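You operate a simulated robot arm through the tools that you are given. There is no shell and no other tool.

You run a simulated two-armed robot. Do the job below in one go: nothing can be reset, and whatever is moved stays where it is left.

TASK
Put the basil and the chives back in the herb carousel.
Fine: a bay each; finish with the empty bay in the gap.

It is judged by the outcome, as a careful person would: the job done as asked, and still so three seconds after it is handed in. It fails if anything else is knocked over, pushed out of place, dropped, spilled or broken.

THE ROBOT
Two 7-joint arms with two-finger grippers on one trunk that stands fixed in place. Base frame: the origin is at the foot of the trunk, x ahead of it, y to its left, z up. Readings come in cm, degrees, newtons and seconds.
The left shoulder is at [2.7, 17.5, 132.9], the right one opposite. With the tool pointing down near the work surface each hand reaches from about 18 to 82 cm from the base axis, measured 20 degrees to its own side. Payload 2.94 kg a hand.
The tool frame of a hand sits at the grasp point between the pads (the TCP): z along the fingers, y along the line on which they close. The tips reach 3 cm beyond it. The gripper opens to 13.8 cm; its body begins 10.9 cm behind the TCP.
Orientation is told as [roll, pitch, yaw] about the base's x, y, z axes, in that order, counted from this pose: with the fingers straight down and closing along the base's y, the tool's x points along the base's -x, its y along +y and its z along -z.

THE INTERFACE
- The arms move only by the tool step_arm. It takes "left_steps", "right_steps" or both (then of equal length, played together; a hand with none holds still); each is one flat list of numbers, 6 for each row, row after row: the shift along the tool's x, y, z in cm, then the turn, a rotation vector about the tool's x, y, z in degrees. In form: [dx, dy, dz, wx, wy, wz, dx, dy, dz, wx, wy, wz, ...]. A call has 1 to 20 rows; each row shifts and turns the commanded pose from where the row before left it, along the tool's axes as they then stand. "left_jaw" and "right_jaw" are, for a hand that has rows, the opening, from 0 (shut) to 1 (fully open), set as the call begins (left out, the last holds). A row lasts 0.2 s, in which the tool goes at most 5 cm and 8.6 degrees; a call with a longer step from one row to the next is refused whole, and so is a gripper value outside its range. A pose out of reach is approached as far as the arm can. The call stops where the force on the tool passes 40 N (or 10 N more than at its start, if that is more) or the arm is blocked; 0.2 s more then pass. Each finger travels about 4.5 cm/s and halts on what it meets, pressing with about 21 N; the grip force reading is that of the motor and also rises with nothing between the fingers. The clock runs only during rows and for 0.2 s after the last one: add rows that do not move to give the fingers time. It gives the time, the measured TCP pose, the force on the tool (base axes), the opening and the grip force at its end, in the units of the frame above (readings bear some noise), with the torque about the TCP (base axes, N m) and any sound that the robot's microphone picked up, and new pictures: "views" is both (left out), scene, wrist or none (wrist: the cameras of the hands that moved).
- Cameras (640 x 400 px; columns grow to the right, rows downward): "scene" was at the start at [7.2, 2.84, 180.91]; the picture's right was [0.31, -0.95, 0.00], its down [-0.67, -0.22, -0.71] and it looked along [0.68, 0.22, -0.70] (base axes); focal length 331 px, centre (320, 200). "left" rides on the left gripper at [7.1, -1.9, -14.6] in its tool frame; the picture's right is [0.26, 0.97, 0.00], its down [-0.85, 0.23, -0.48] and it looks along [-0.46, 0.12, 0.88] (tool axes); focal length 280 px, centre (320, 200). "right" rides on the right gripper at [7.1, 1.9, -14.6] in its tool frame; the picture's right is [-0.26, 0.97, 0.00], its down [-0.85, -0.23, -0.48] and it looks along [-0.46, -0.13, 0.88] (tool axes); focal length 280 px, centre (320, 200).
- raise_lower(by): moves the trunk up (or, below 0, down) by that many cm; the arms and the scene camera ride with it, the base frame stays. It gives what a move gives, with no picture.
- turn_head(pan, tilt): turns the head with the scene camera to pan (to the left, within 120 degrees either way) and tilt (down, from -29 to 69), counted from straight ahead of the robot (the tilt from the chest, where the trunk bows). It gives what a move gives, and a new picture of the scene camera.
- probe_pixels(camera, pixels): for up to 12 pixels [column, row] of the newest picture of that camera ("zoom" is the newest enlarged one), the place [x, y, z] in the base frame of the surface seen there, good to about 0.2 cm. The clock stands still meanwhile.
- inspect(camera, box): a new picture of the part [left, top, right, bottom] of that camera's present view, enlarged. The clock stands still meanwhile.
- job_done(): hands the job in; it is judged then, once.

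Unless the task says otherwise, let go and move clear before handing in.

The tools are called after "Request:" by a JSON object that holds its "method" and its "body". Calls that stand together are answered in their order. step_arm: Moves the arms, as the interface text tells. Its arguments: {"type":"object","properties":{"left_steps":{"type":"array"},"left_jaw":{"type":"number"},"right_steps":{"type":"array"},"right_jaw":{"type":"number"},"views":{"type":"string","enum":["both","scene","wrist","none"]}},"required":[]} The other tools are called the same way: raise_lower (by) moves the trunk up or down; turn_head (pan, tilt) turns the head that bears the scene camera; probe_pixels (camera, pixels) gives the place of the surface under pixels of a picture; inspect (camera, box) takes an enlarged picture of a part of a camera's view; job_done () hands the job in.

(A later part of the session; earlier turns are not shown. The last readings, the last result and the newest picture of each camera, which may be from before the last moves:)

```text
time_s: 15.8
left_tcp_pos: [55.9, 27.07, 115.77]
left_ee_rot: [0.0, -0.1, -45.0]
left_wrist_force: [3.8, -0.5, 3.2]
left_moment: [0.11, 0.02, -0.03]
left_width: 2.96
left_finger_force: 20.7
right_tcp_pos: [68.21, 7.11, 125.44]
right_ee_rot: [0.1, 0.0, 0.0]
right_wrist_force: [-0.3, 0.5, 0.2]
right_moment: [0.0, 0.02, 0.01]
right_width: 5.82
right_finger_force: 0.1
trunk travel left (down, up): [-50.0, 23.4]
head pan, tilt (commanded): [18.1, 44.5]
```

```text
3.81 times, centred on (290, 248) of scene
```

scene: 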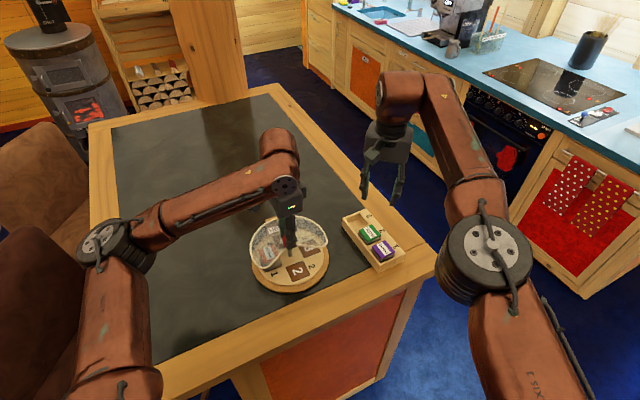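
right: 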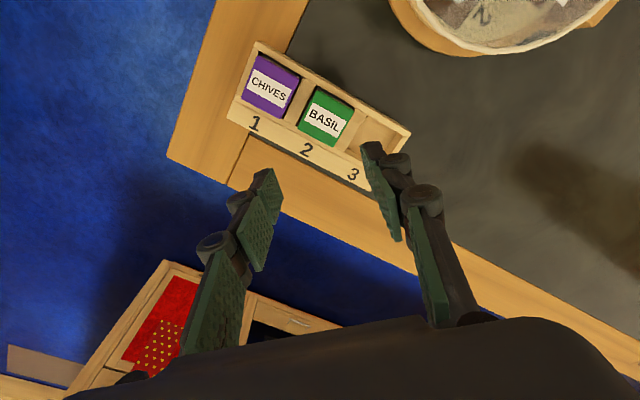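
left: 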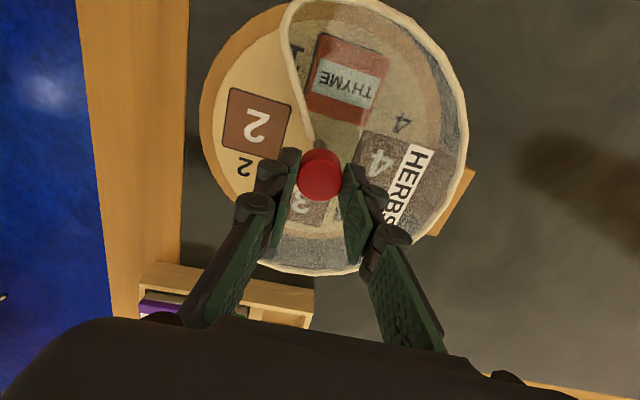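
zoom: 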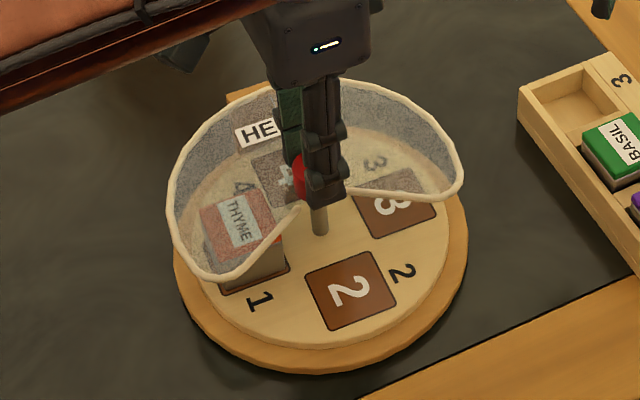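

Bay 2 now sits in the gap with no sound and no disturbance. I'll probe bay 2's corners for the placement target before releasing.

Request:
{"method": "probe_pixels", "body": {"camera": "zoom", "pixels": [[308, 277], [371, 254], [394, 303], [335, 328], [351, 290], [320, 232], [300, 265], [400, 312]]}}

Request:
{"method": "step_arm", "body": {"left_steps": [0, 0, 0, 0, 0, 0, 0, 0, 0, 0, 0, 0, 0, 0, 0, 0, 0, 0], "left_jaw": 0.42, "views": "wrist"}}

```text
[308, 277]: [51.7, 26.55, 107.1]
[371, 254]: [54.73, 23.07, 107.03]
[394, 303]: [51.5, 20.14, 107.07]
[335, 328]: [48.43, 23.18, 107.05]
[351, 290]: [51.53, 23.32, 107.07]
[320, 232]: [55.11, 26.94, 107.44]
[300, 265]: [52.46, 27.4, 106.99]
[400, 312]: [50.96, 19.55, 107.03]
```

```text
time_s: 16.6
left_tcp_pos: [55.76, 27.13, 115.83]
left_ee_rot: [-0.1, 0.0, -45.0]
left_wrist_force: [-0.4, -0.4, 0.2]
left_moment: [0.02, 0.02, 0.0]
left_width: 5.78
left_finger_force: 0.1
right_tcp_pos: [68.12, 7.15, 125.59]
right_ee_rot: [0.2, 0.0, 0.0]
right_wrist_force: [0.9, -0.5, -0.6]
right_moment: [0.02, 0.0, -0.02]
right_width: 5.8
right_finger_force: 0.0
trunk travel left (down, up): [-50.0, 23.4]
head pan, tilt (commanded): [18.1, 44.5]
```

left: 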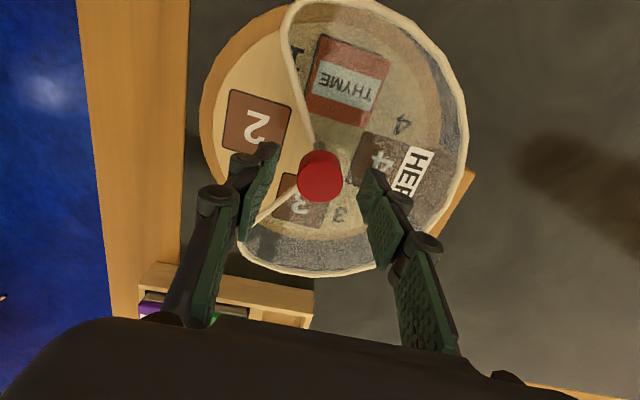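

Bay 2's mark is centered ≈(51.6, 23.2), edges at ≈45°, 4.4 cm square. The left hand has released the knob; I'll raise it, move it away to the left, and pre-rotate it to yaw +45° for the next turn.

Request:
{"method": "step_arm", "body": {"left_steps": [0, 0, -3.3, 0, 0, 0, 0, 0, -3.3, 0, 0, 0, 0, 0, -3.4, 0, 0, 0, 2.6, 2.6, 0, 0, 0, 0, 2.6, 2.6, 0, 0, 0, 0, 2.6, 2.6, 0, 0, 0, 0, 2.6, 2.6, 0, 0, 0, 0, 2.6, 2.6, 0, 0, 0, 0, 2.6, 2.6, 0, 0, 0, 0, 0, 0, 0, 0, 0, -8.18, 0, 0, 0, 0, 0, -8.18, 0, 0, 0, 0, 0, -8.18, 0, 0, 0, 0, 0, -8.18, 0, 0, 0, 0, 0, -8.18, 0, 0, 0, 0, 0, -8.18, 0, 0, 0, 0, 0, -8.18, 0, 0, 0, 0, 0, -8.18, 0, 0, 0, 0, 0, -8.18, 0, 0, 0, 0, 0, -8.18, 0, 0, 0, 0, 0, -8.2], "views": "scene"}}

Request:
{"method": "inspect", "body": {"camera": "scene", "box": [230, 195, 350, 300]}}

```text
time_s: 20.8
left_tcp_pos: [55.6, 49.05, 125.67]
left_ee_rot: [0.0, 0.2, 45.2]
left_wrist_force: [0.8, -0.8, 0.2]
left_moment: [0.01, 0.03, 0.01]
left_width: 5.8
left_finger_force: 0.0
right_tcp_pos: [68.18, 7.1, 125.59]
right_ee_rot: [0.1, 0.0, 0.0]
right_wrist_force: [0.6, 0.7, 0.3]
right_moment: [0.01, -0.02, 0.01]
right_width: 5.78
right_finger_force: 0.0
trunk travel left (down, up): [-50.0, 23.4]
head pan, tilt (commanded): [18.1, 44.5]
```

scene: 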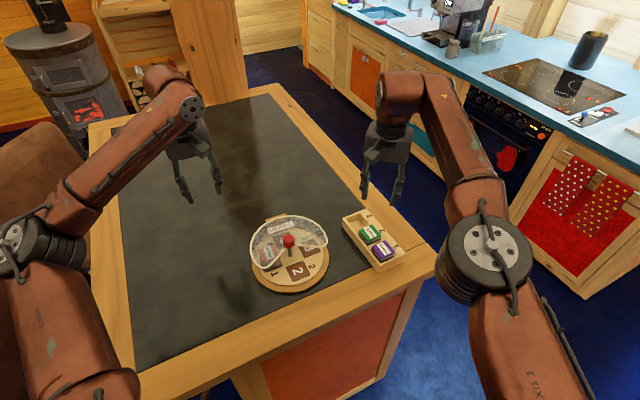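

```text
3.81 times, centred on (290, 248) of scene
```

zoom: 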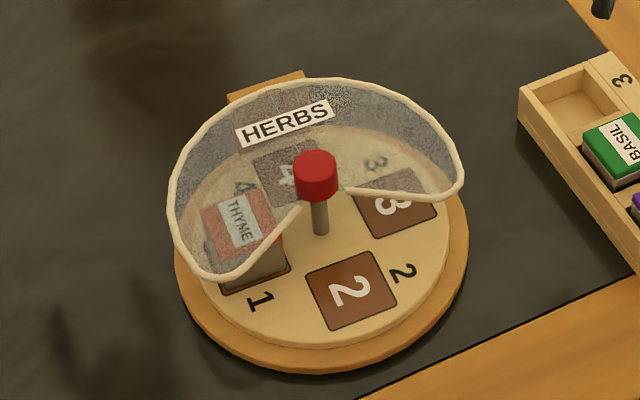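

The carousel stayed put with bay 2 open in the gap. Now I'll rotate the right hand to yaw +45° so its fingers close across the rack over the basil.

Request:
{"method": "step_arm", "body": {"right_steps": [1.0, 0, 0, 0, 0, -7.5, 0, 0, 0, 0, 0, -7.5, 0, 0, 0, 0, 0, -7.5, 0, 0, 0, 0, 0, -7.5, 0, 0, 0, 0, 0, -7.5, 0, 0, 0, 0, 0, -7.5, 0, 0, 0, 0, 0, 0], "right_jaw": 0.46, "views": "wrist"}}

```text
time_s: 22.4
left_tcp_pos: [55.78, 48.86, 125.85]
left_ee_rot: [0.0, -0.1, 45.0]
left_wrist_force: [-1.1, -0.2, -0.7]
left_moment: [0.01, 0.01, 0.03]
left_width: 5.77
left_finger_force: 0.0
right_tcp_pos: [66.83, 4.23, 123.54]
right_ee_rot: [0.1, 0.1, 27.4]
right_wrist_force: [0.2, -0.9, -0.2]
right_moment: [0.02, 0.02, -0.02]
right_width: 6.35
right_finger_force: 0.0
right hand out of reach, approached as far as the arm can: row 4, 5, 6
trunk travel left (down, up): [-50.0, 23.4]
head pan, tilt (commanded): [18.1, 44.5]
```

right: 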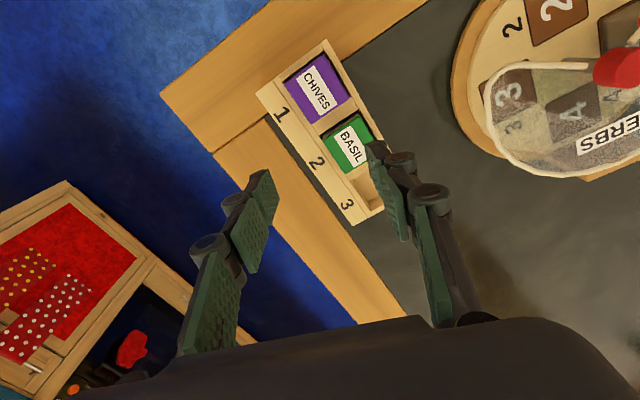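

The right arm runs out of reach near yaw 27° here, so it's unsuited for this grasp; nothing was touched. I'll rotate it back and retreat it to the right, then use the left arm (closer reach) for the jars as well.

Request:
{"method": "step_arm", "body": {"right_steps": [0, 0, -1, 0, 0, 7.5, 0, 0, -1, 0, 0, 7.5, 0, 0, -1, 0, 0, 7.5, 0, 0, 0, 0, 0, 7.5, 0, 0, 0, 0, 0, 7.5, 0, 0, 0, 0, 0, 7.5, 2.5, -3, -1.5, 0, 0, 0, 2.5, -3, -1.5, 0, 0, 0, 2.5, -3, -1.5, 0, 0, 0, 2.5, -3, -1.5, 0, 0, 0, 2.5, -3, -1.5, 0, 0, 0, 2.5, -3, -1.5, 0, 0, 0, 2.5, -3, -1.5, 0, 0, 0, 2.5, -3, -1.5, 0, 0, 0], "views": "scene"}}

```text
time_s: 25.4
left_tcp_pos: [55.53, 48.79, 125.98]
left_ee_rot: [-0.2, 0.0, 45.1]
left_wrist_force: [-0.4, 0.1, 0.8]
left_moment: [0.04, -0.05, 0.01]
left_width: 5.82
left_finger_force: 0.0
right_tcp_pos: [40.05, -13.09, 138.6]
right_ee_rot: [0.1, -0.1, -17.5]
right_wrist_force: [-0.3, 0.2, -0.5]
right_moment: [0.01, -0.07, -0.03]
right_width: 6.38
right_finger_force: 0.1
trunk travel left (down, up): [-50.0, 23.4]
head pan, tilt (commanded): [18.1, 44.5]
```

scene: 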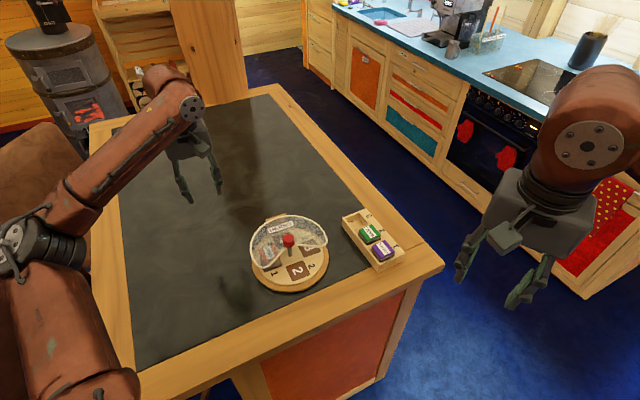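

The right hand is now clear at (40, -13, 138.6). I'll swing the left hand (yaw +45°) over the rack above the basil at height ~124.

Request:
{"method": "step_arm", "body": {"left_steps": [2.06, -3.73, 0.2, 0, 0, 0, 2.06, -3.73, 0.2, 0, 0, 0, 2.06, -3.73, 0.2, 0, 0, 0, 2.06, -3.73, 0.2, 0, 0, 0, 2.06, -3.73, 0.2, 0, 0, 0, 2.06, -3.73, 0.2, 0, 0, 0, 2.06, -3.73, 0.2, 0, 0, 0, 2.06, -3.73, 0.2, 0, 0, 0, 2.06, -3.73, 0.2, 0, 0, 0, 2.06, -3.73, 0.2, 0, 0, 0, 0, 0, 0, 0, 0, 0], "left_jaw": 0.46, "views": "both"}}

```text
time_s: 27.8
left_tcp_pos: [67.49, 7.99, 124.12]
left_ee_rot: [0.0, 0.1, 45.1]
left_wrist_force: [-1.3, 0.9, 0.9]
left_moment: [-0.09, -0.04, 0.01]
left_width: 6.36
left_finger_force: 0.1
right_tcp_pos: [40.13, -12.78, 138.7]
right_ee_rot: [-0.1, 0.0, -17.6]
right_wrist_force: [0.5, 1.0, -0.6]
right_moment: [-0.04, -0.03, 0.02]
right_width: 6.36
right_finger_force: 0.1
trunk travel left (down, up): [-50.0, 23.4]
head pan, tilt (commanded): [18.1, 44.5]
```

scene: 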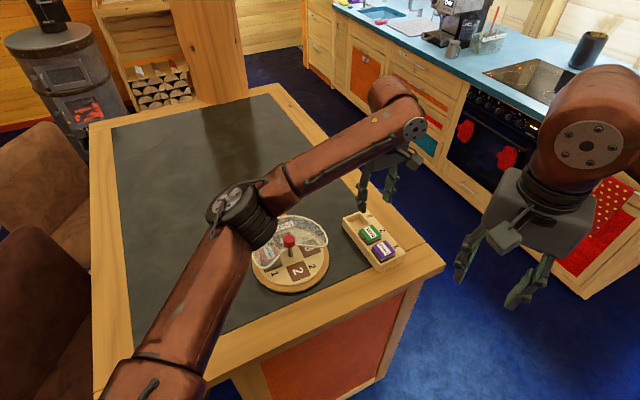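
left: 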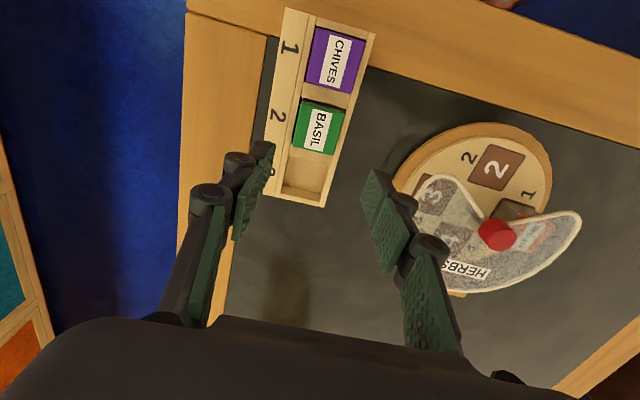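

The left hand is over the basil; the elbow appears near (240,215), so I'll check how high it is above the carousel before lowering.

Request:
{"method": "probe_pixels", "body": {"camera": "scene", "pixels": [[240, 210], [262, 240], [250, 225], [330, 165], [400, 130], [370, 180], [200, 300], [289, 240]]}}

Request:
{"method": "inspect", "body": {"camera": "left", "box": [230, 0, 430, 220]}}

```text
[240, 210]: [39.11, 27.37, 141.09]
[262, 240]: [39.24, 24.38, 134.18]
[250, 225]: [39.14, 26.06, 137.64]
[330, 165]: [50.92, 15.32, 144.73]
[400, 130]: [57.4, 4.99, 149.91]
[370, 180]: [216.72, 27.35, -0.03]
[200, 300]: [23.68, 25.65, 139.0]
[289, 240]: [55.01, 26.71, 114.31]
```

```text
1.82 times, centred on (330, 110) of left
```

zoom: 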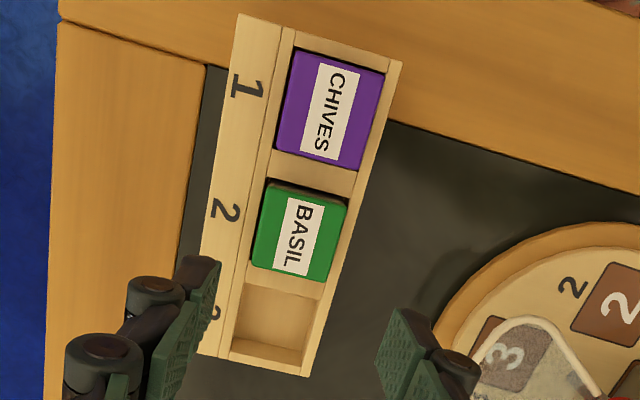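

Request:
{"method": "probe_pixels", "body": {"camera": "zoom", "pixels": [[272, 187], [346, 205], [327, 281], [254, 263], [300, 236], [296, 53], [382, 75], [358, 168], [276, 146], [330, 110], [240, 300], [350, 240]]}}

```text
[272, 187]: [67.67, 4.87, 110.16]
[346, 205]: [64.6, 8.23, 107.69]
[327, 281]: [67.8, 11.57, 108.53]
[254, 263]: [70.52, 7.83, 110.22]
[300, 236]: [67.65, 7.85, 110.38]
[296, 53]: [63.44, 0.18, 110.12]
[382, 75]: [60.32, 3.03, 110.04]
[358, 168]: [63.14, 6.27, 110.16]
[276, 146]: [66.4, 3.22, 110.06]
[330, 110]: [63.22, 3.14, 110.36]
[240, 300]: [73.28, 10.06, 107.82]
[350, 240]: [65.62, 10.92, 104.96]
```

Basil's center is (67.45, 7.87) and the hand is at (67.49, 7.99), well centered, and the elbow is at z≈134 — clear. I'll align to the rack's ~46.5° and descend 10.5 cm, then check.

Request:
{"method": "step_arm", "body": {"left_steps": [0.1, -0.05, 2.5, 0, 0, -1.3, 0, 0, 2.5, 0, 0, 0, 0, 0, 2.5, 0, 0, 0, 0, 0, 2, 0, 0, 0, 0, 0, 1, 0, 0, 0, 0, 0, 0, 0, 0, 0], "views": "both"}}

Request:
{"method": "inspect", "body": {"camera": "left", "box": [220, 60, 420, 260]}}

Request:
{"method": "inspect", "body": {"camera": "scene", "box": [330, 160, 430, 280]}}

```text
time_s: 29.2
left_tcp_pos: [67.27, 8.1, 113.29]
left_ee_rot: [0.0, 0.2, 46.4]
left_wrist_force: [0.3, 0.3, 0.0]
left_moment: [0.03, 0.01, -0.01]
left_width: 6.31
left_finger_force: 0.1
right_tcp_pos: [40.2, -12.95, 138.67]
right_ee_rot: [-0.1, 0.0, -17.6]
right_wrist_force: [0.0, 0.4, -1.0]
right_moment: [-0.02, 0.01, 0.0]
right_width: 6.31
right_finger_force: 0.0
trunk travel left (down, up): [-50.0, 23.4]
head pan, tilt (commanded): [18.1, 44.5]
```

scene: 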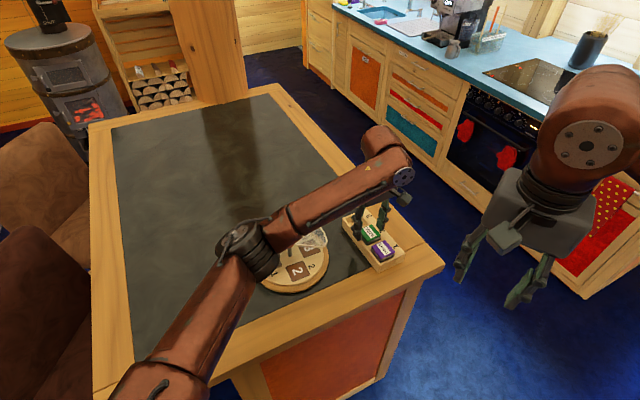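
left: 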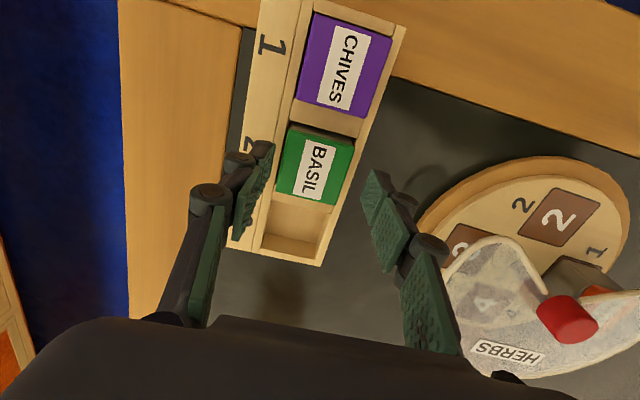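

```text
2.00 times, centred on (320, 160) of left
```

zoom: 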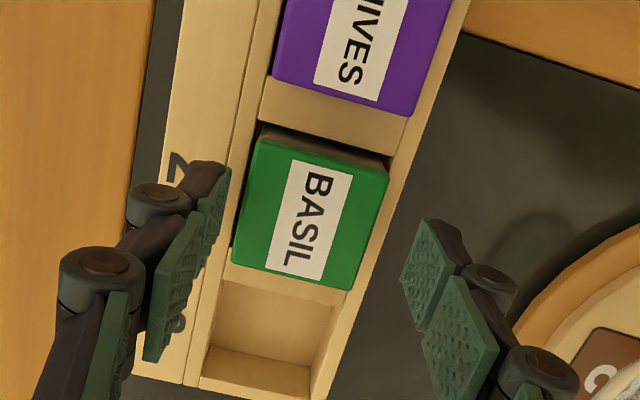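

```text
3.33 times, centred on (380, 220) of scene
```

zoom: 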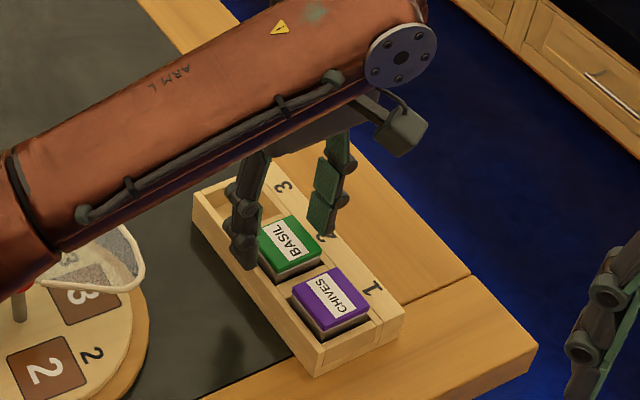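

The basil sits slightly toward the left finger (zoom gap 26 px vs 40 px), so I'll shift tool y by −0.3 and x by +0.15, then check the forearm height before the final descent.

Request:
{"method": "probe_pixels", "body": {"camera": "scene", "pixels": [[262, 270], [275, 265], [290, 245], [320, 228], [250, 245], [345, 205]]}}

Request:
{"method": "step_arm", "body": {"left_steps": [0.15, -0.3, 0, 0, 0, 0, 0, 0, 0.7, 0, 0, 0, 0, 0, 0, 0, 0, 0], "views": "both"}}

Request:
{"method": "inspect", "body": {"camera": "left", "box": [220, 60, 420, 260]}}

Request:
{"method": "inspect", "body": {"camera": "scene", "box": [340, 190, 420, 275]}}

```text
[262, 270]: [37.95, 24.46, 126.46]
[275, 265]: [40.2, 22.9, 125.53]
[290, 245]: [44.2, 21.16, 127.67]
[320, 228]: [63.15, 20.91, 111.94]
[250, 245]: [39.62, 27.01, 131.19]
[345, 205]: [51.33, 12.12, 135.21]
```

```text
time_s: 30.0
left_tcp_pos: [67.57, 7.73, 112.49]
left_ee_rot: [0.0, 0.0, 46.4]
left_wrist_force: [-0.8, 0.6, -0.8]
left_moment: [-0.01, -0.01, 0.01]
left_width: 6.34
left_finger_force: 0.1
right_tcp_pos: [40.13, -13.0, 138.68]
right_ee_rot: [0.0, 0.0, -17.6]
right_wrist_force: [1.1, 0.0, -0.5]
right_moment: [-0.02, -0.01, 0.01]
right_width: 6.35
right_finger_force: 0.1
trunk travel left (down, up): [-50.0, 23.4]
head pan, tilt (commanded): [18.1, 44.5]
```

scene: 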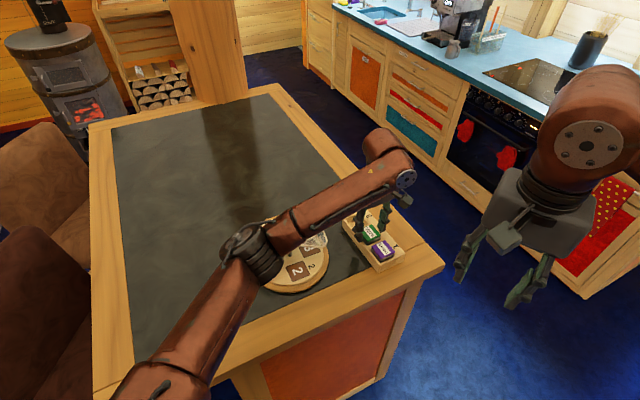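
left: 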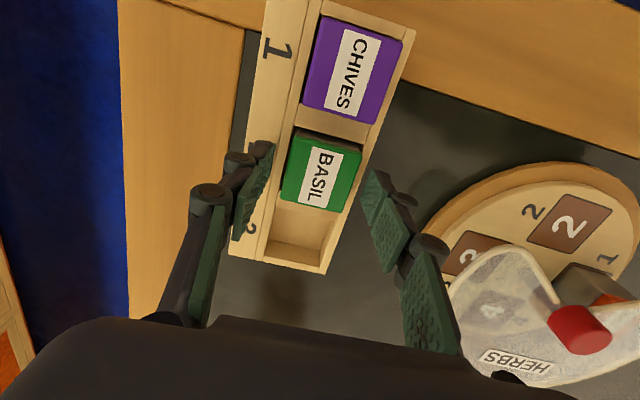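

```text
2.00 times, centred on (320, 160) of left
```

zoom: 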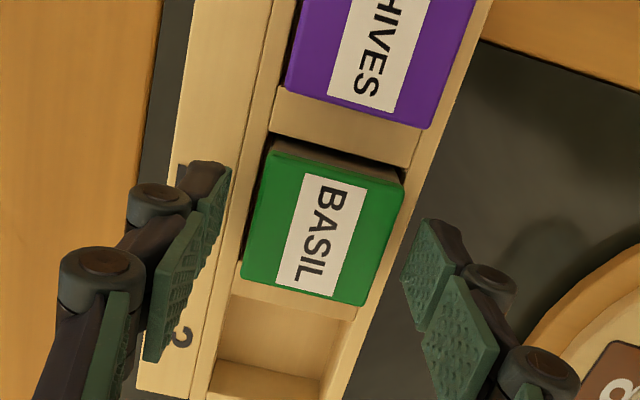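

```text
4.71 times, centred on (380, 232) of scene
```

zoom: 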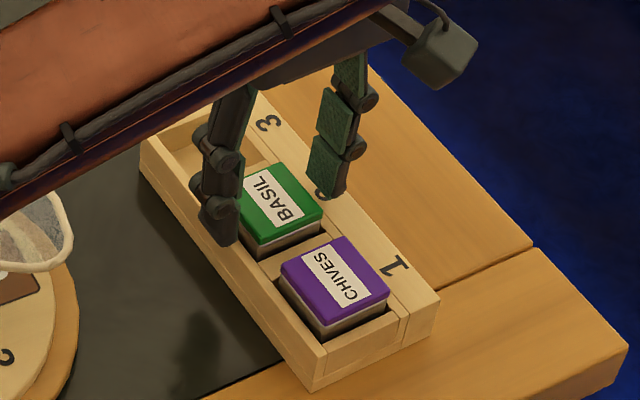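

Now the basil is centered (pixel (320,174) vs expected (320,176)). I'll check the tip heights relative to the rack top.

Request:
{"method": "probe_pixels", "body": {"camera": "zoom", "pixels": [[225, 240], [215, 235], [232, 243], [335, 193], [320, 190], [340, 196], [225, 252], [340, 210], [280, 245]]}}

```text
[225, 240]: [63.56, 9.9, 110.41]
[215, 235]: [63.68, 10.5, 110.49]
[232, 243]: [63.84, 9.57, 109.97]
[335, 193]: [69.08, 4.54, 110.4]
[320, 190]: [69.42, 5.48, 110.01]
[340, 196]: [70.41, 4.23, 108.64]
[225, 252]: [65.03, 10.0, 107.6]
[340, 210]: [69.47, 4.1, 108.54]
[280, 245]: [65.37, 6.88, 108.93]
```

Tips are at z≈110.0 with TCP 112.5. I'll descend 0.85 cm (tips ≈109.1, above rack top 108.6) and close on the basil.

Request:
{"method": "step_arm", "body": {"left_steps": [0, 0, 0.45, 0, 0, 0, 0, 0, 0.4, 0, 0, 0, 0, 0, 0, 0, 0, 0], "views": "none"}}

Request:
{"method": "step_arm", "body": {"left_steps": [0, 0, 0, 0, 0, 0, 0, 0, 0, 0, 0, 0, 0, 0, 0, 0, 0, 0, 0, 0, 0, 0, 0, 0, 0, 0, 0, 0, 0, 0], "left_jaw": 0.2, "views": "both"}}

Request:
{"method": "inspect", "body": {"camera": "left", "box": [220, 60, 420, 260]}}

Request:
{"method": "inspect", "body": {"camera": "scene", "box": [340, 190, 420, 275]}}

```text
time_s: 30.8
left_tcp_pos: [67.74, 7.66, 111.71]
left_ee_rot: [-0.1, 0.2, 46.4]
left_wrist_force: [-0.2, -0.3, 0.3]
left_moment: [-0.01, -0.02, -0.01]
left_width: 6.33
left_finger_force: 0.0
right_tcp_pos: [40.17, -13.01, 138.63]
right_ee_rot: [0.0, 0.0, -17.6]
right_wrist_force: [-1.0, -0.7, 0.1]
right_moment: [0.03, 0.03, 0.0]
right_width: 6.36
right_finger_force: 0.1
trunk travel left (down, up): [-50.0, 23.4]
head pan, tilt (commanded): [18.1, 44.5]
```

```text
time_s: 32.0
left_tcp_pos: [67.7, 7.6, 111.71]
left_ee_rot: [-0.1, 0.0, 46.4]
left_wrist_force: [0.1, -0.5, -0.9]
left_moment: [0.0, -0.01, 0.0]
left_width: 4.43
left_finger_force: 21.2
right_tcp_pos: [40.22, -13.0, 138.64]
right_ee_rot: [-0.1, 0.0, -17.7]
right_wrist_force: [0.9, -0.1, 0.7]
right_moment: [0.01, 0.03, 0.0]
right_width: 6.35
right_finger_force: 0.1
trunk travel left (down, up): [-50.0, 23.4]
head pan, tilt (commanded): [18.1, 44.5]
```

scene: 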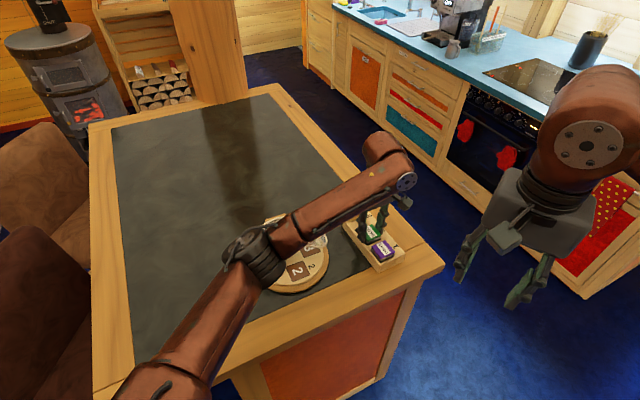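
left: 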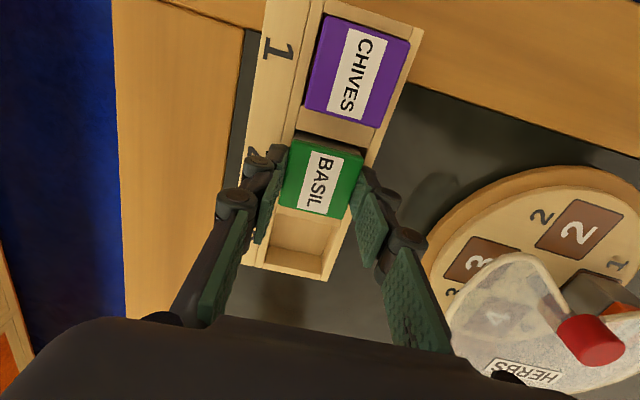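

```text
2.00 times, centred on (320, 160) of left
```

zoom: 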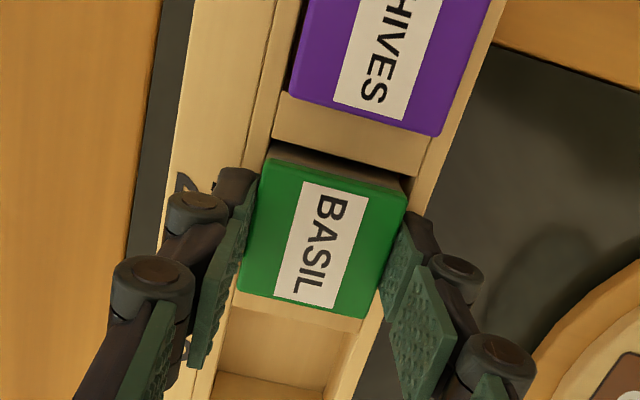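

```text
4.71 times, centred on (380, 232) of scene
```

zoom: 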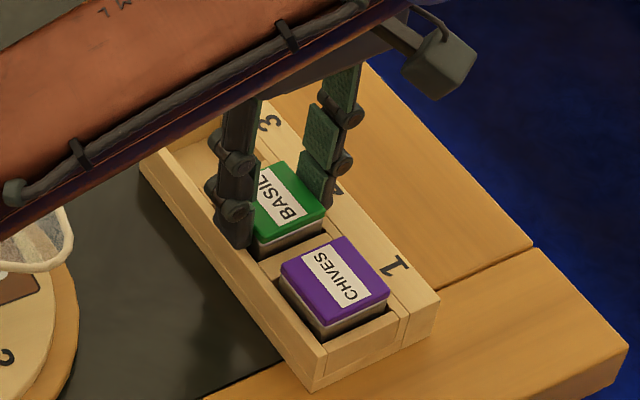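

Basil is held firmly (width 4.43, 21 N), with chives and rack undisturbed. I'll lift straight up slowly and check.

Request:
{"method": "step_arm", "body": {"left_steps": [0, 0, -0.8, 0, 0, 0, 0, 0, -1, 0, 0, 0, 0, 0, -1.2, 0, 0, 0, 0, 0, -1.5, 0, 0, 0, 0, 0, -1.5, 0, 0, 0, 0, 0, -1.5, 0, 0, 0, 0, 0, -1.5, 0, 0, 0, 0, 0, 0, 0, 0, 0], "views": "both"}}

Request:
{"method": "inspect", "body": {"camera": "scene", "box": [340, 170, 420, 275]}}

```text
time_s: 33.8
left_tcp_pos: [67.64, 7.6, 120.75]
left_ee_rot: [0.1, 0.2, 46.5]
left_wrist_force: [-0.4, 0.4, -0.5]
left_moment: [0.03, 0.01, -0.01]
left_width: 2.77
left_finger_force: 0.1
right_tcp_pos: [40.3, -12.9, 138.64]
right_ee_rot: [0.0, -0.1, -17.6]
right_wrist_force: [0.4, -0.2, 0.5]
right_moment: [-0.01, 0.01, 0.01]
right_width: 6.34
right_finger_force: 0.1
trunk travel left (down, up): [-50.0, 23.4]
head pan, tilt (commanded): [18.1, 44.5]
```

scene: 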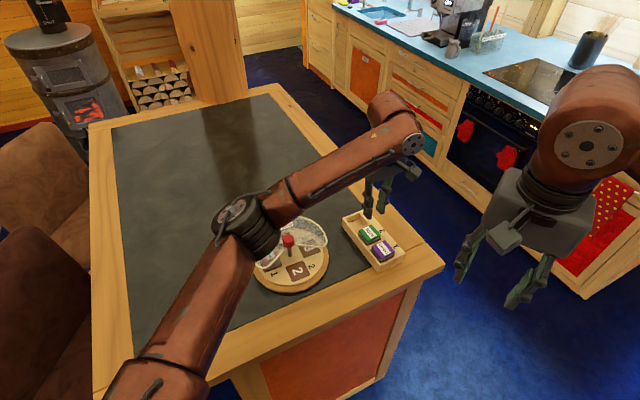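
left: 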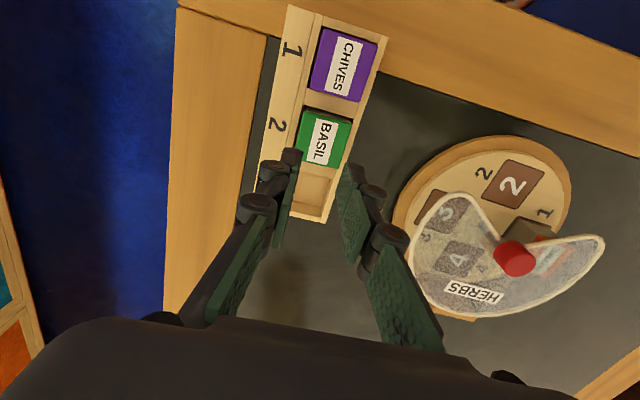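

```text
3.81 times, centred on (380, 222) of scene
```

zoom: 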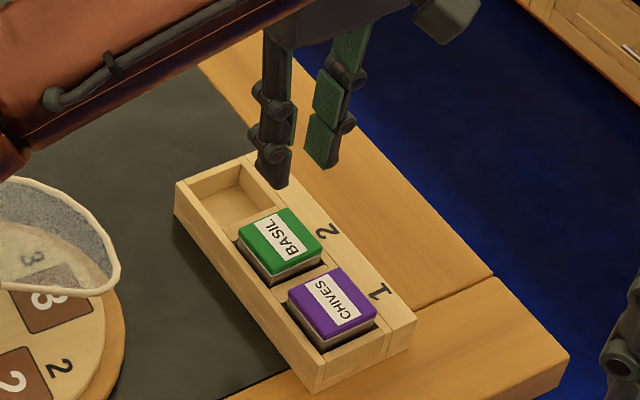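

The basil slipped out: width fell to 2.77 and the jar is still sitting in its slot, upright. I'll look closely at the jar's shape and present position before regripping deeper.

Request:
{"method": "inspect", "body": {"camera": "left", "box": [250, 20, 400, 230]}}

Request:
{"method": "inspect", "body": {"camera": "scene", "box": [350, 215, 405, 270]}}

```text
1.90 times, centred on (325, 125) of left
```

zoom: 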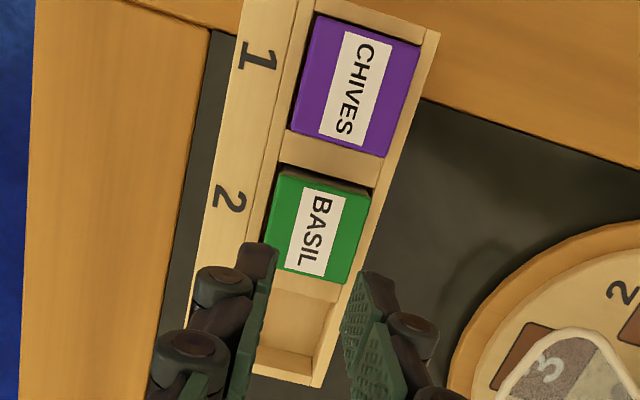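

```text
7.27 times, centred on (378, 242) of scene
```

zoom: 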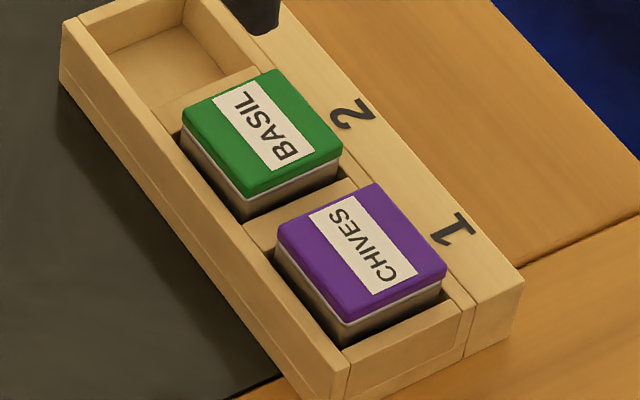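

Request:
{"method": "probe_pixels", "body": {"camera": "zoom", "pixels": [[262, 133], [361, 250], [185, 117], [270, 74], [340, 148], [249, 193], [280, 233], [374, 187], [444, 262], [345, 316], [250, 205], [346, 330]]}}

```text
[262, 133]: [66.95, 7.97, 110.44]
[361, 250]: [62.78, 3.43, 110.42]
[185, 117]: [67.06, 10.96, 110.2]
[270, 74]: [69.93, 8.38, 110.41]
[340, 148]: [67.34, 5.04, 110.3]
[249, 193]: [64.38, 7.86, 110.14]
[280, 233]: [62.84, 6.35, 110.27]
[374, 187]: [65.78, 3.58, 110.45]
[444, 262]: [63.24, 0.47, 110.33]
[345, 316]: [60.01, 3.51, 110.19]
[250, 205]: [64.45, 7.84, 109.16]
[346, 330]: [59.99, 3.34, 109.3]
```

Basil is still upright at about the same place, ≈(67.4, 7.9). I'll recentre (tool y +0.3), descend again with a slightly deeper grip, and lift in small checked steps.

Request:
{"method": "step_arm", "body": {"left_steps": [0, 0.3, 0, 0, 0, 0, 0, 0, 2, 0, 0, 0, 0, 0, 2, 0, 0, 0, 0, 0, 2, 0, 0, 0, 0, 0, 1.5, 0, 0, 0, 0, 0, 0.7, 0, 0, 0, 0, 0, 0, 0, 0, 0], "left_jaw": 0.44, "views": "both"}}

Request:
{"method": "inspect", "body": {"camera": "left", "box": [240, 90, 400, 250]}}

Request:
{"method": "inspect", "body": {"camera": "scene", "box": [350, 195, 405, 260]}}

```text
time_s: 35.4
left_tcp_pos: [67.34, 7.83, 112.69]
left_ee_rot: [-0.1, 0.0, 46.3]
left_wrist_force: [-1.1, -1.0, 0.3]
left_moment: [0.01, 0.02, -0.01]
left_width: 6.05
left_finger_force: 0.0
right_tcp_pos: [40.27, -13.03, 138.66]
right_ee_rot: [0.1, 0.0, -17.5]
right_wrist_force: [-0.2, -0.5, -0.3]
right_moment: [0.0, -0.01, -0.02]
right_width: 6.34
right_finger_force: 0.1
trunk travel left (down, up): [-50.0, 23.4]
head pan, tilt (commanded): [18.1, 44.5]
```

scene: 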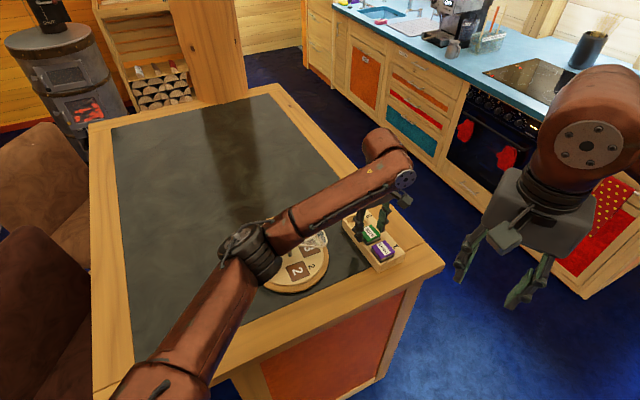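
left: 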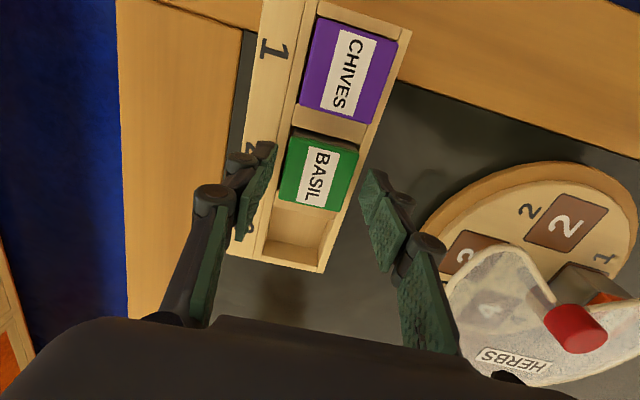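

```text
2.50 times, centred on (320, 170) of left
```

zoom: 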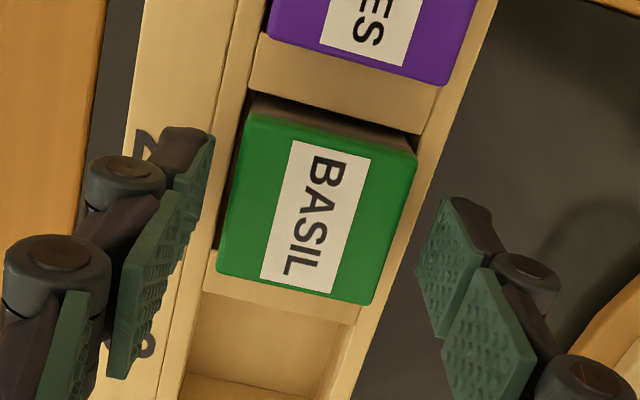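

```text
6.15 times, centred on (378, 228) of scene
```

zoom: 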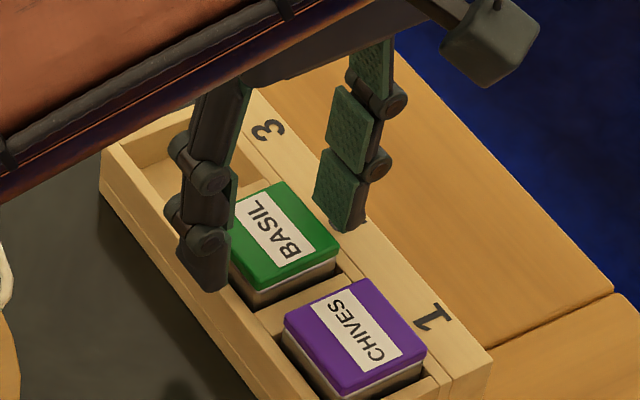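

Request:
{"method": "probe_pixels", "body": {"camera": "zoom", "pixels": [[205, 284], [215, 287], [222, 285], [348, 227], [335, 222], [322, 208], [345, 195], [228, 240], [190, 265], [360, 222], [320, 180], [330, 130]]}}

```text
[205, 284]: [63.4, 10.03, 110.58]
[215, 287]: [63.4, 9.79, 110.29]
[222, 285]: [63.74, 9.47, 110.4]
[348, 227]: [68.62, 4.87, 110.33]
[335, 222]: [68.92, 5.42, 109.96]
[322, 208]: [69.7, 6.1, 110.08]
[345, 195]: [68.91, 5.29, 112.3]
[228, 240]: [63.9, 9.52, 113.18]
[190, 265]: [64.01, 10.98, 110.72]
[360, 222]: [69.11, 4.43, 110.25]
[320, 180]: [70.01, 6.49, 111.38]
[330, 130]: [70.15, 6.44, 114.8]
```

Tips are ≈110.15 at TCP 112.69 and the jar is centered within 0.16 cm. I'll descend 1.3 cm to put the tips just above the rack top and watch the force.

Request:
{"method": "step_arm", "body": {"left_steps": [0, -0.1, 0.7, 0, 0, 0, 0, 0, 0.4, 0, 0, 0, 0, 0, 0.2, 0, 0, 0, 0, 0, 0, 0, 0, 0], "views": "none"}}

Request:
{"method": "inspect", "body": {"camera": "scene", "box": [350, 195, 405, 260]}}

```text
time_s: 36.4
left_tcp_pos: [67.48, 7.69, 111.35]
left_ee_rot: [-0.1, 0.0, 46.4]
left_wrist_force: [2.0, 0.2, 10.1]
left_moment: [-0.25, -0.28, 0.03]
left_width: 6.24
left_finger_force: 1.4
right_tcp_pos: [40.02, -12.95, 138.74]
right_ee_rot: [0.0, -0.1, -17.6]
right_wrist_force: [0.8, 0.2, 0.9]
right_moment: [-0.01, 0.0, -0.01]
right_width: 6.33
right_finger_force: 0.0
trunk travel left (down, up): [-50.0, 23.4]
head pan, tilt (commanded): [18.1, 44.5]
```

```text
6.15 times, centred on (378, 228) of scene
```

zoom: 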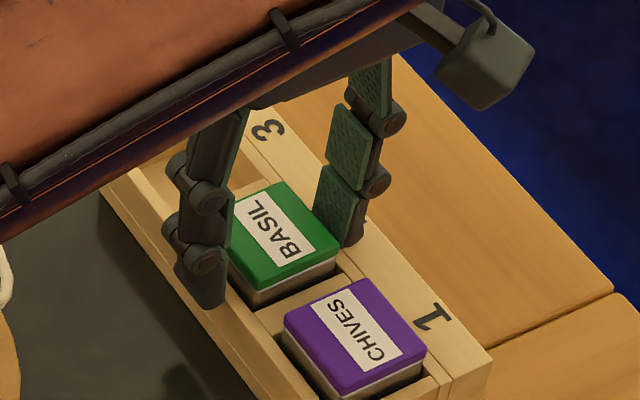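

The tips have lightly touched the rack top (10 N), so this is the depth limit. I'll back off 0.15 cm, close fully commanded, then lift only a little to read the load.

Request:
{"method": "step_arm", "body": {"left_steps": [0, 0, -0.18, 0, 0, 0, 0, 0, 0, 0, 0, 0], "views": "none"}}

Request:
{"method": "step_arm", "body": {"left_steps": [0, 0, 0, 0, 0, 0, 0, 0, 0, 0, 0, 0, 0, 0, 0, 0, 0, 0, 0, 0, 0, 0, 0, 0, 0, 0, 0, 0, 0, 0], "left_jaw": 0.0, "views": "none"}}

Request:
{"method": "inspect", "body": {"camera": "scene", "box": [350, 195, 405, 260]}}

Request:
{"method": "inspect", "body": {"camera": "left", "box": [240, 90, 400, 250]}}

```text
time_s: 37.0
left_tcp_pos: [67.42, 7.84, 111.51]
left_ee_rot: [0.0, 0.1, 46.2]
left_wrist_force: [1.0, -1.6, 4.3]
left_moment: [-0.14, -0.14, -0.01]
left_width: 6.19
left_finger_force: 1.0
right_tcp_pos: [40.04, -12.9, 138.64]
right_ee_rot: [-0.1, 0.0, -17.6]
right_wrist_force: [-0.4, 0.1, -0.1]
right_moment: [0.02, 0.04, 0.01]
right_width: 6.36
right_finger_force: 0.1
trunk travel left (down, up): [-50.0, 23.4]
head pan, tilt (commanded): [18.1, 44.5]
```

```text
time_s: 38.2
left_tcp_pos: [67.37, 7.75, 111.62]
left_ee_rot: [-0.1, 0.0, 46.3]
left_wrist_force: [2.5, -1.5, 9.9]
left_moment: [0.0, -0.05, -0.02]
left_width: 4.41
left_finger_force: 20.9
right_tcp_pos: [40.08, -12.96, 138.67]
right_ee_rot: [0.1, 0.0, -17.6]
right_wrist_force: [-0.6, 0.2, 0.1]
right_moment: [0.0, -0.04, -0.03]
right_width: 6.34
right_finger_force: 0.0
trunk travel left (down, up): [-50.0, 23.4]
head pan, tilt (commanded): [18.1, 44.5]
```

```text
6.15 times, centred on (378, 228) of scene
```

zoom: 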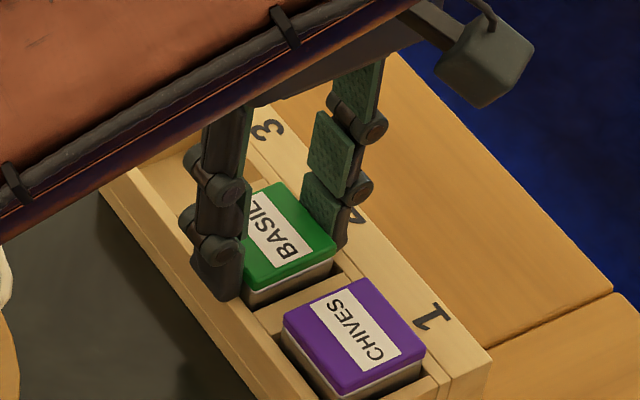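

```text
2.50 times, centred on (320, 170) of left
```

zoom: 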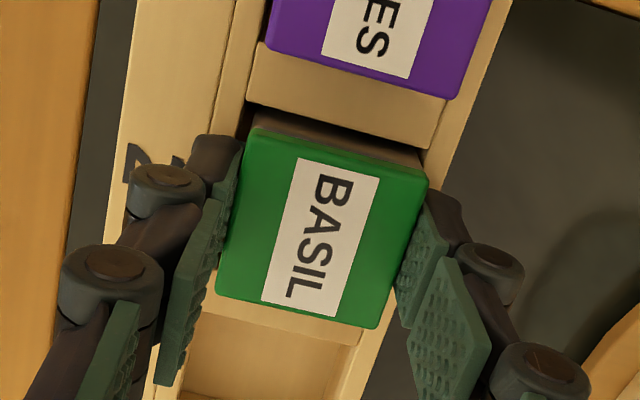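

Held at width 4.41 with ~10 N upward from tips resting on the rack. I'll lift in tiny steps and read the load.

Request:
{"method": "step_arm", "body": {"left_steps": [0, 0, -0.15, 0, 0, 0, 0, 0, -0.15, 0, 0, 0, 0, 0, 0, 0, 0, 0], "views": "none"}}

Request:
{"method": "step_arm", "body": {"left_steps": [0, 0, -0.15, 0, 0, 0, 0, 0, -0.15, 0, 0, 0, 0, 0, 0, 0, 0, 0], "views": "none"}}

Request:
{"method": "inspect", "body": {"camera": "scene", "box": [350, 195, 405, 260]}}

Request:
{"method": "inspect", "body": {"camera": "left", "box": [240, 90, 400, 250]}}

```text
time_s: 39.0
left_tcp_pos: [67.42, 7.88, 111.72]
left_ee_rot: [0.1, 0.1, 46.4]
left_wrist_force: [-0.4, 0.2, -0.5]
left_moment: [-0.01, 0.02, 0.02]
left_width: 4.41
left_finger_force: 21.2
right_tcp_pos: [40.22, -12.87, 138.63]
right_ee_rot: [0.0, 0.1, -17.5]
right_wrist_force: [-0.6, 0.0, -0.3]
right_moment: [0.01, 0.01, 0.03]
right_width: 6.33
right_finger_force: 0.1
trunk travel left (down, up): [-50.0, 23.4]
head pan, tilt (commanded): [18.1, 44.5]
```

```text
time_s: 39.8
left_tcp_pos: [67.47, 7.78, 112.04]
left_ee_rot: [-0.1, 0.2, 46.4]
left_wrist_force: [0.7, 0.4, -0.2]
left_moment: [0.01, -0.01, 0.0]
left_width: 4.41
left_finger_force: 20.9
right_tcp_pos: [40.09, -12.94, 138.72]
right_ee_rot: [0.1, 0.1, -17.6]
right_wrist_force: [0.0, 0.3, 0.1]
right_moment: [0.01, -0.01, -0.03]
right_width: 6.35
right_finger_force: 0.0
trunk travel left (down, up): [-50.0, 23.4]
head pan, tilt (commanded): [18.1, 44.5]
```

```text
6.15 times, centred on (378, 228) of scene
```

zoom: 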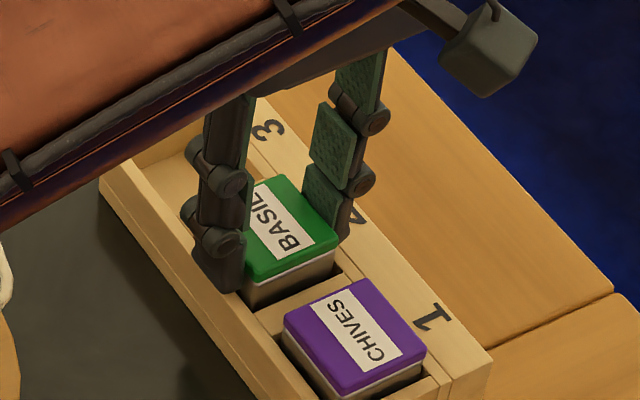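

```text
2.50 times, centred on (320, 170) of left
```

zoom: 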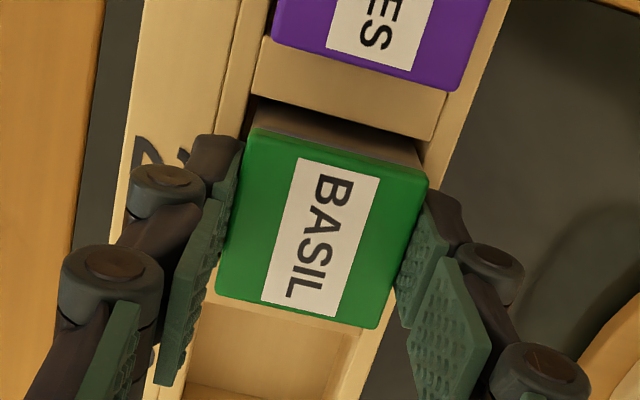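

Now the jar rises with the gripper (same spot in the wrist zoom while the rack recedes), load is tiny. I'll keep lifting gently.

Request:
{"method": "step_arm", "body": {"left_steps": [0, 0, -0.2, 0, 0, 0, 0, 0, -0.25, 0, 0, 0, 0, 0, -0.25, 0, 0, 0, 0, 0, -0.25, 0, 0, 0, 0, 0, -0.25, 0, 0, 0, 0, 0, -0.25, 0, 0, 0, 0, 0, -0.25, 0, 0, 0, 0, 0, -0.25, 0, 0, 0, 0, 0, 0, 0, 0, 0], "views": "none"}}

Request:
{"method": "inspect", "body": {"camera": "scene", "box": [350, 195, 405, 260]}}

Request:
{"method": "inspect", "body": {"camera": "left", "box": [240, 90, 400, 250]}}

```text
time_s: 41.8
left_tcp_pos: [67.55, 7.64, 114.0]
left_ee_rot: [0.1, 0.1, 46.3]
left_wrist_force: [0.1, -0.1, -1.3]
left_moment: [-0.01, -0.03, 0.02]
left_width: 4.43
left_finger_force: 20.9
right_tcp_pos: [40.15, -12.92, 138.62]
right_ee_rot: [0.0, 0.0, -17.6]
right_wrist_force: [-0.8, 0.4, 0.6]
right_moment: [0.0, 0.01, -0.06]
right_width: 6.36
right_finger_force: 0.0
trunk travel left (down, up): [-50.0, 23.4]
head pan, tilt (commanded): [18.1, 44.5]
```

```text
6.15 times, centred on (378, 228) of scene
```

zoom: 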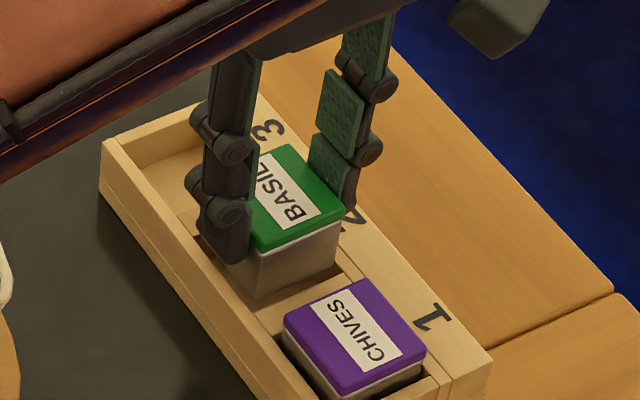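

```text
2.50 times, centred on (320, 170) of left
```

zoom: 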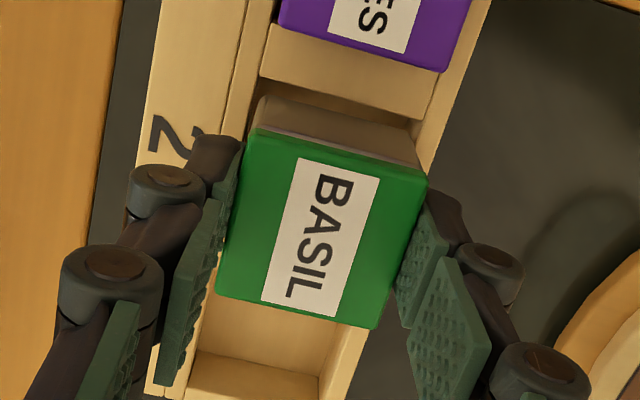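

The basil is coming out cleanly and still fixed in the gripper. I'll continue up gently to about z 120.5 so the jar's bottom clears the cover.

Request:
{"method": "step_arm", "body": {"left_steps": [0, 0, -0.25, 0, 0, 0, 0, 0, -0.35, 0, 0, 0, 0, 0, -0.4, 0, 0, 0, 0, 0, -0.45, 0, 0, 0, 0, 0, -0.45, 0, 0, 0, 0, 0, -0.45, 0, 0, 0, 0, 0, -0.45, 0, 0, 0, 0, 0, -0.45, 0, 0, 0, 0, 0, -0.45, 0, 0, 0, 0, 0, -0.45, 0, 0, 0, 0, 0, -0.45, 0, 0, 0, 0, 0, -0.45, 0, 0, 0, 0, 0, -0.45, 0, 0, 0, 0, 0, -0.4, 0, 0, 0, 0, 0, -0.35, 0, 0, 0, 0, 0, -0.25, 0, 0, 0, 0, 0, 0, 0, 0, 0], "views": "both"}}

```text
time_s: 45.4
left_tcp_pos: [67.54, 7.69, 120.4]
left_ee_rot: [0.0, 0.1, 46.3]
left_wrist_force: [0.4, 0.7, 0.1]
left_moment: [0.0, 0.03, 0.01]
left_width: 4.4
left_finger_force: 21.2
right_tcp_pos: [40.31, -12.9, 138.6]
right_ee_rot: [0.0, 0.1, -17.6]
right_wrist_force: [-0.1, 1.0, 0.7]
right_moment: [-0.01, -0.02, 0.01]
right_width: 6.36
right_finger_force: 0.1
trunk travel left (down, up): [-50.0, 23.4]
head pan, tilt (commanded): [18.1, 44.5]
```

scene: 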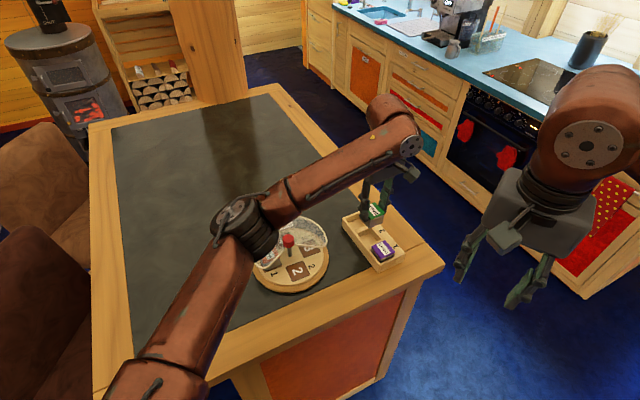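
left: 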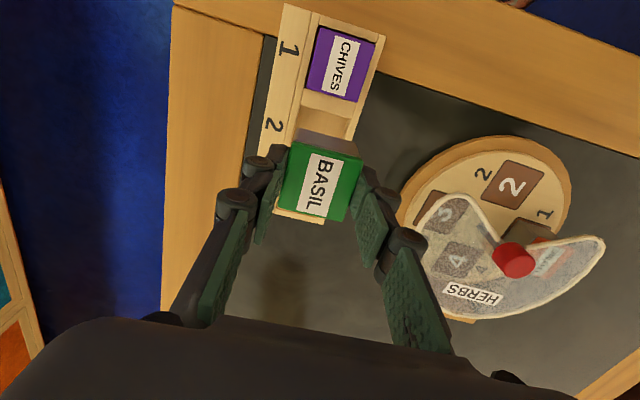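

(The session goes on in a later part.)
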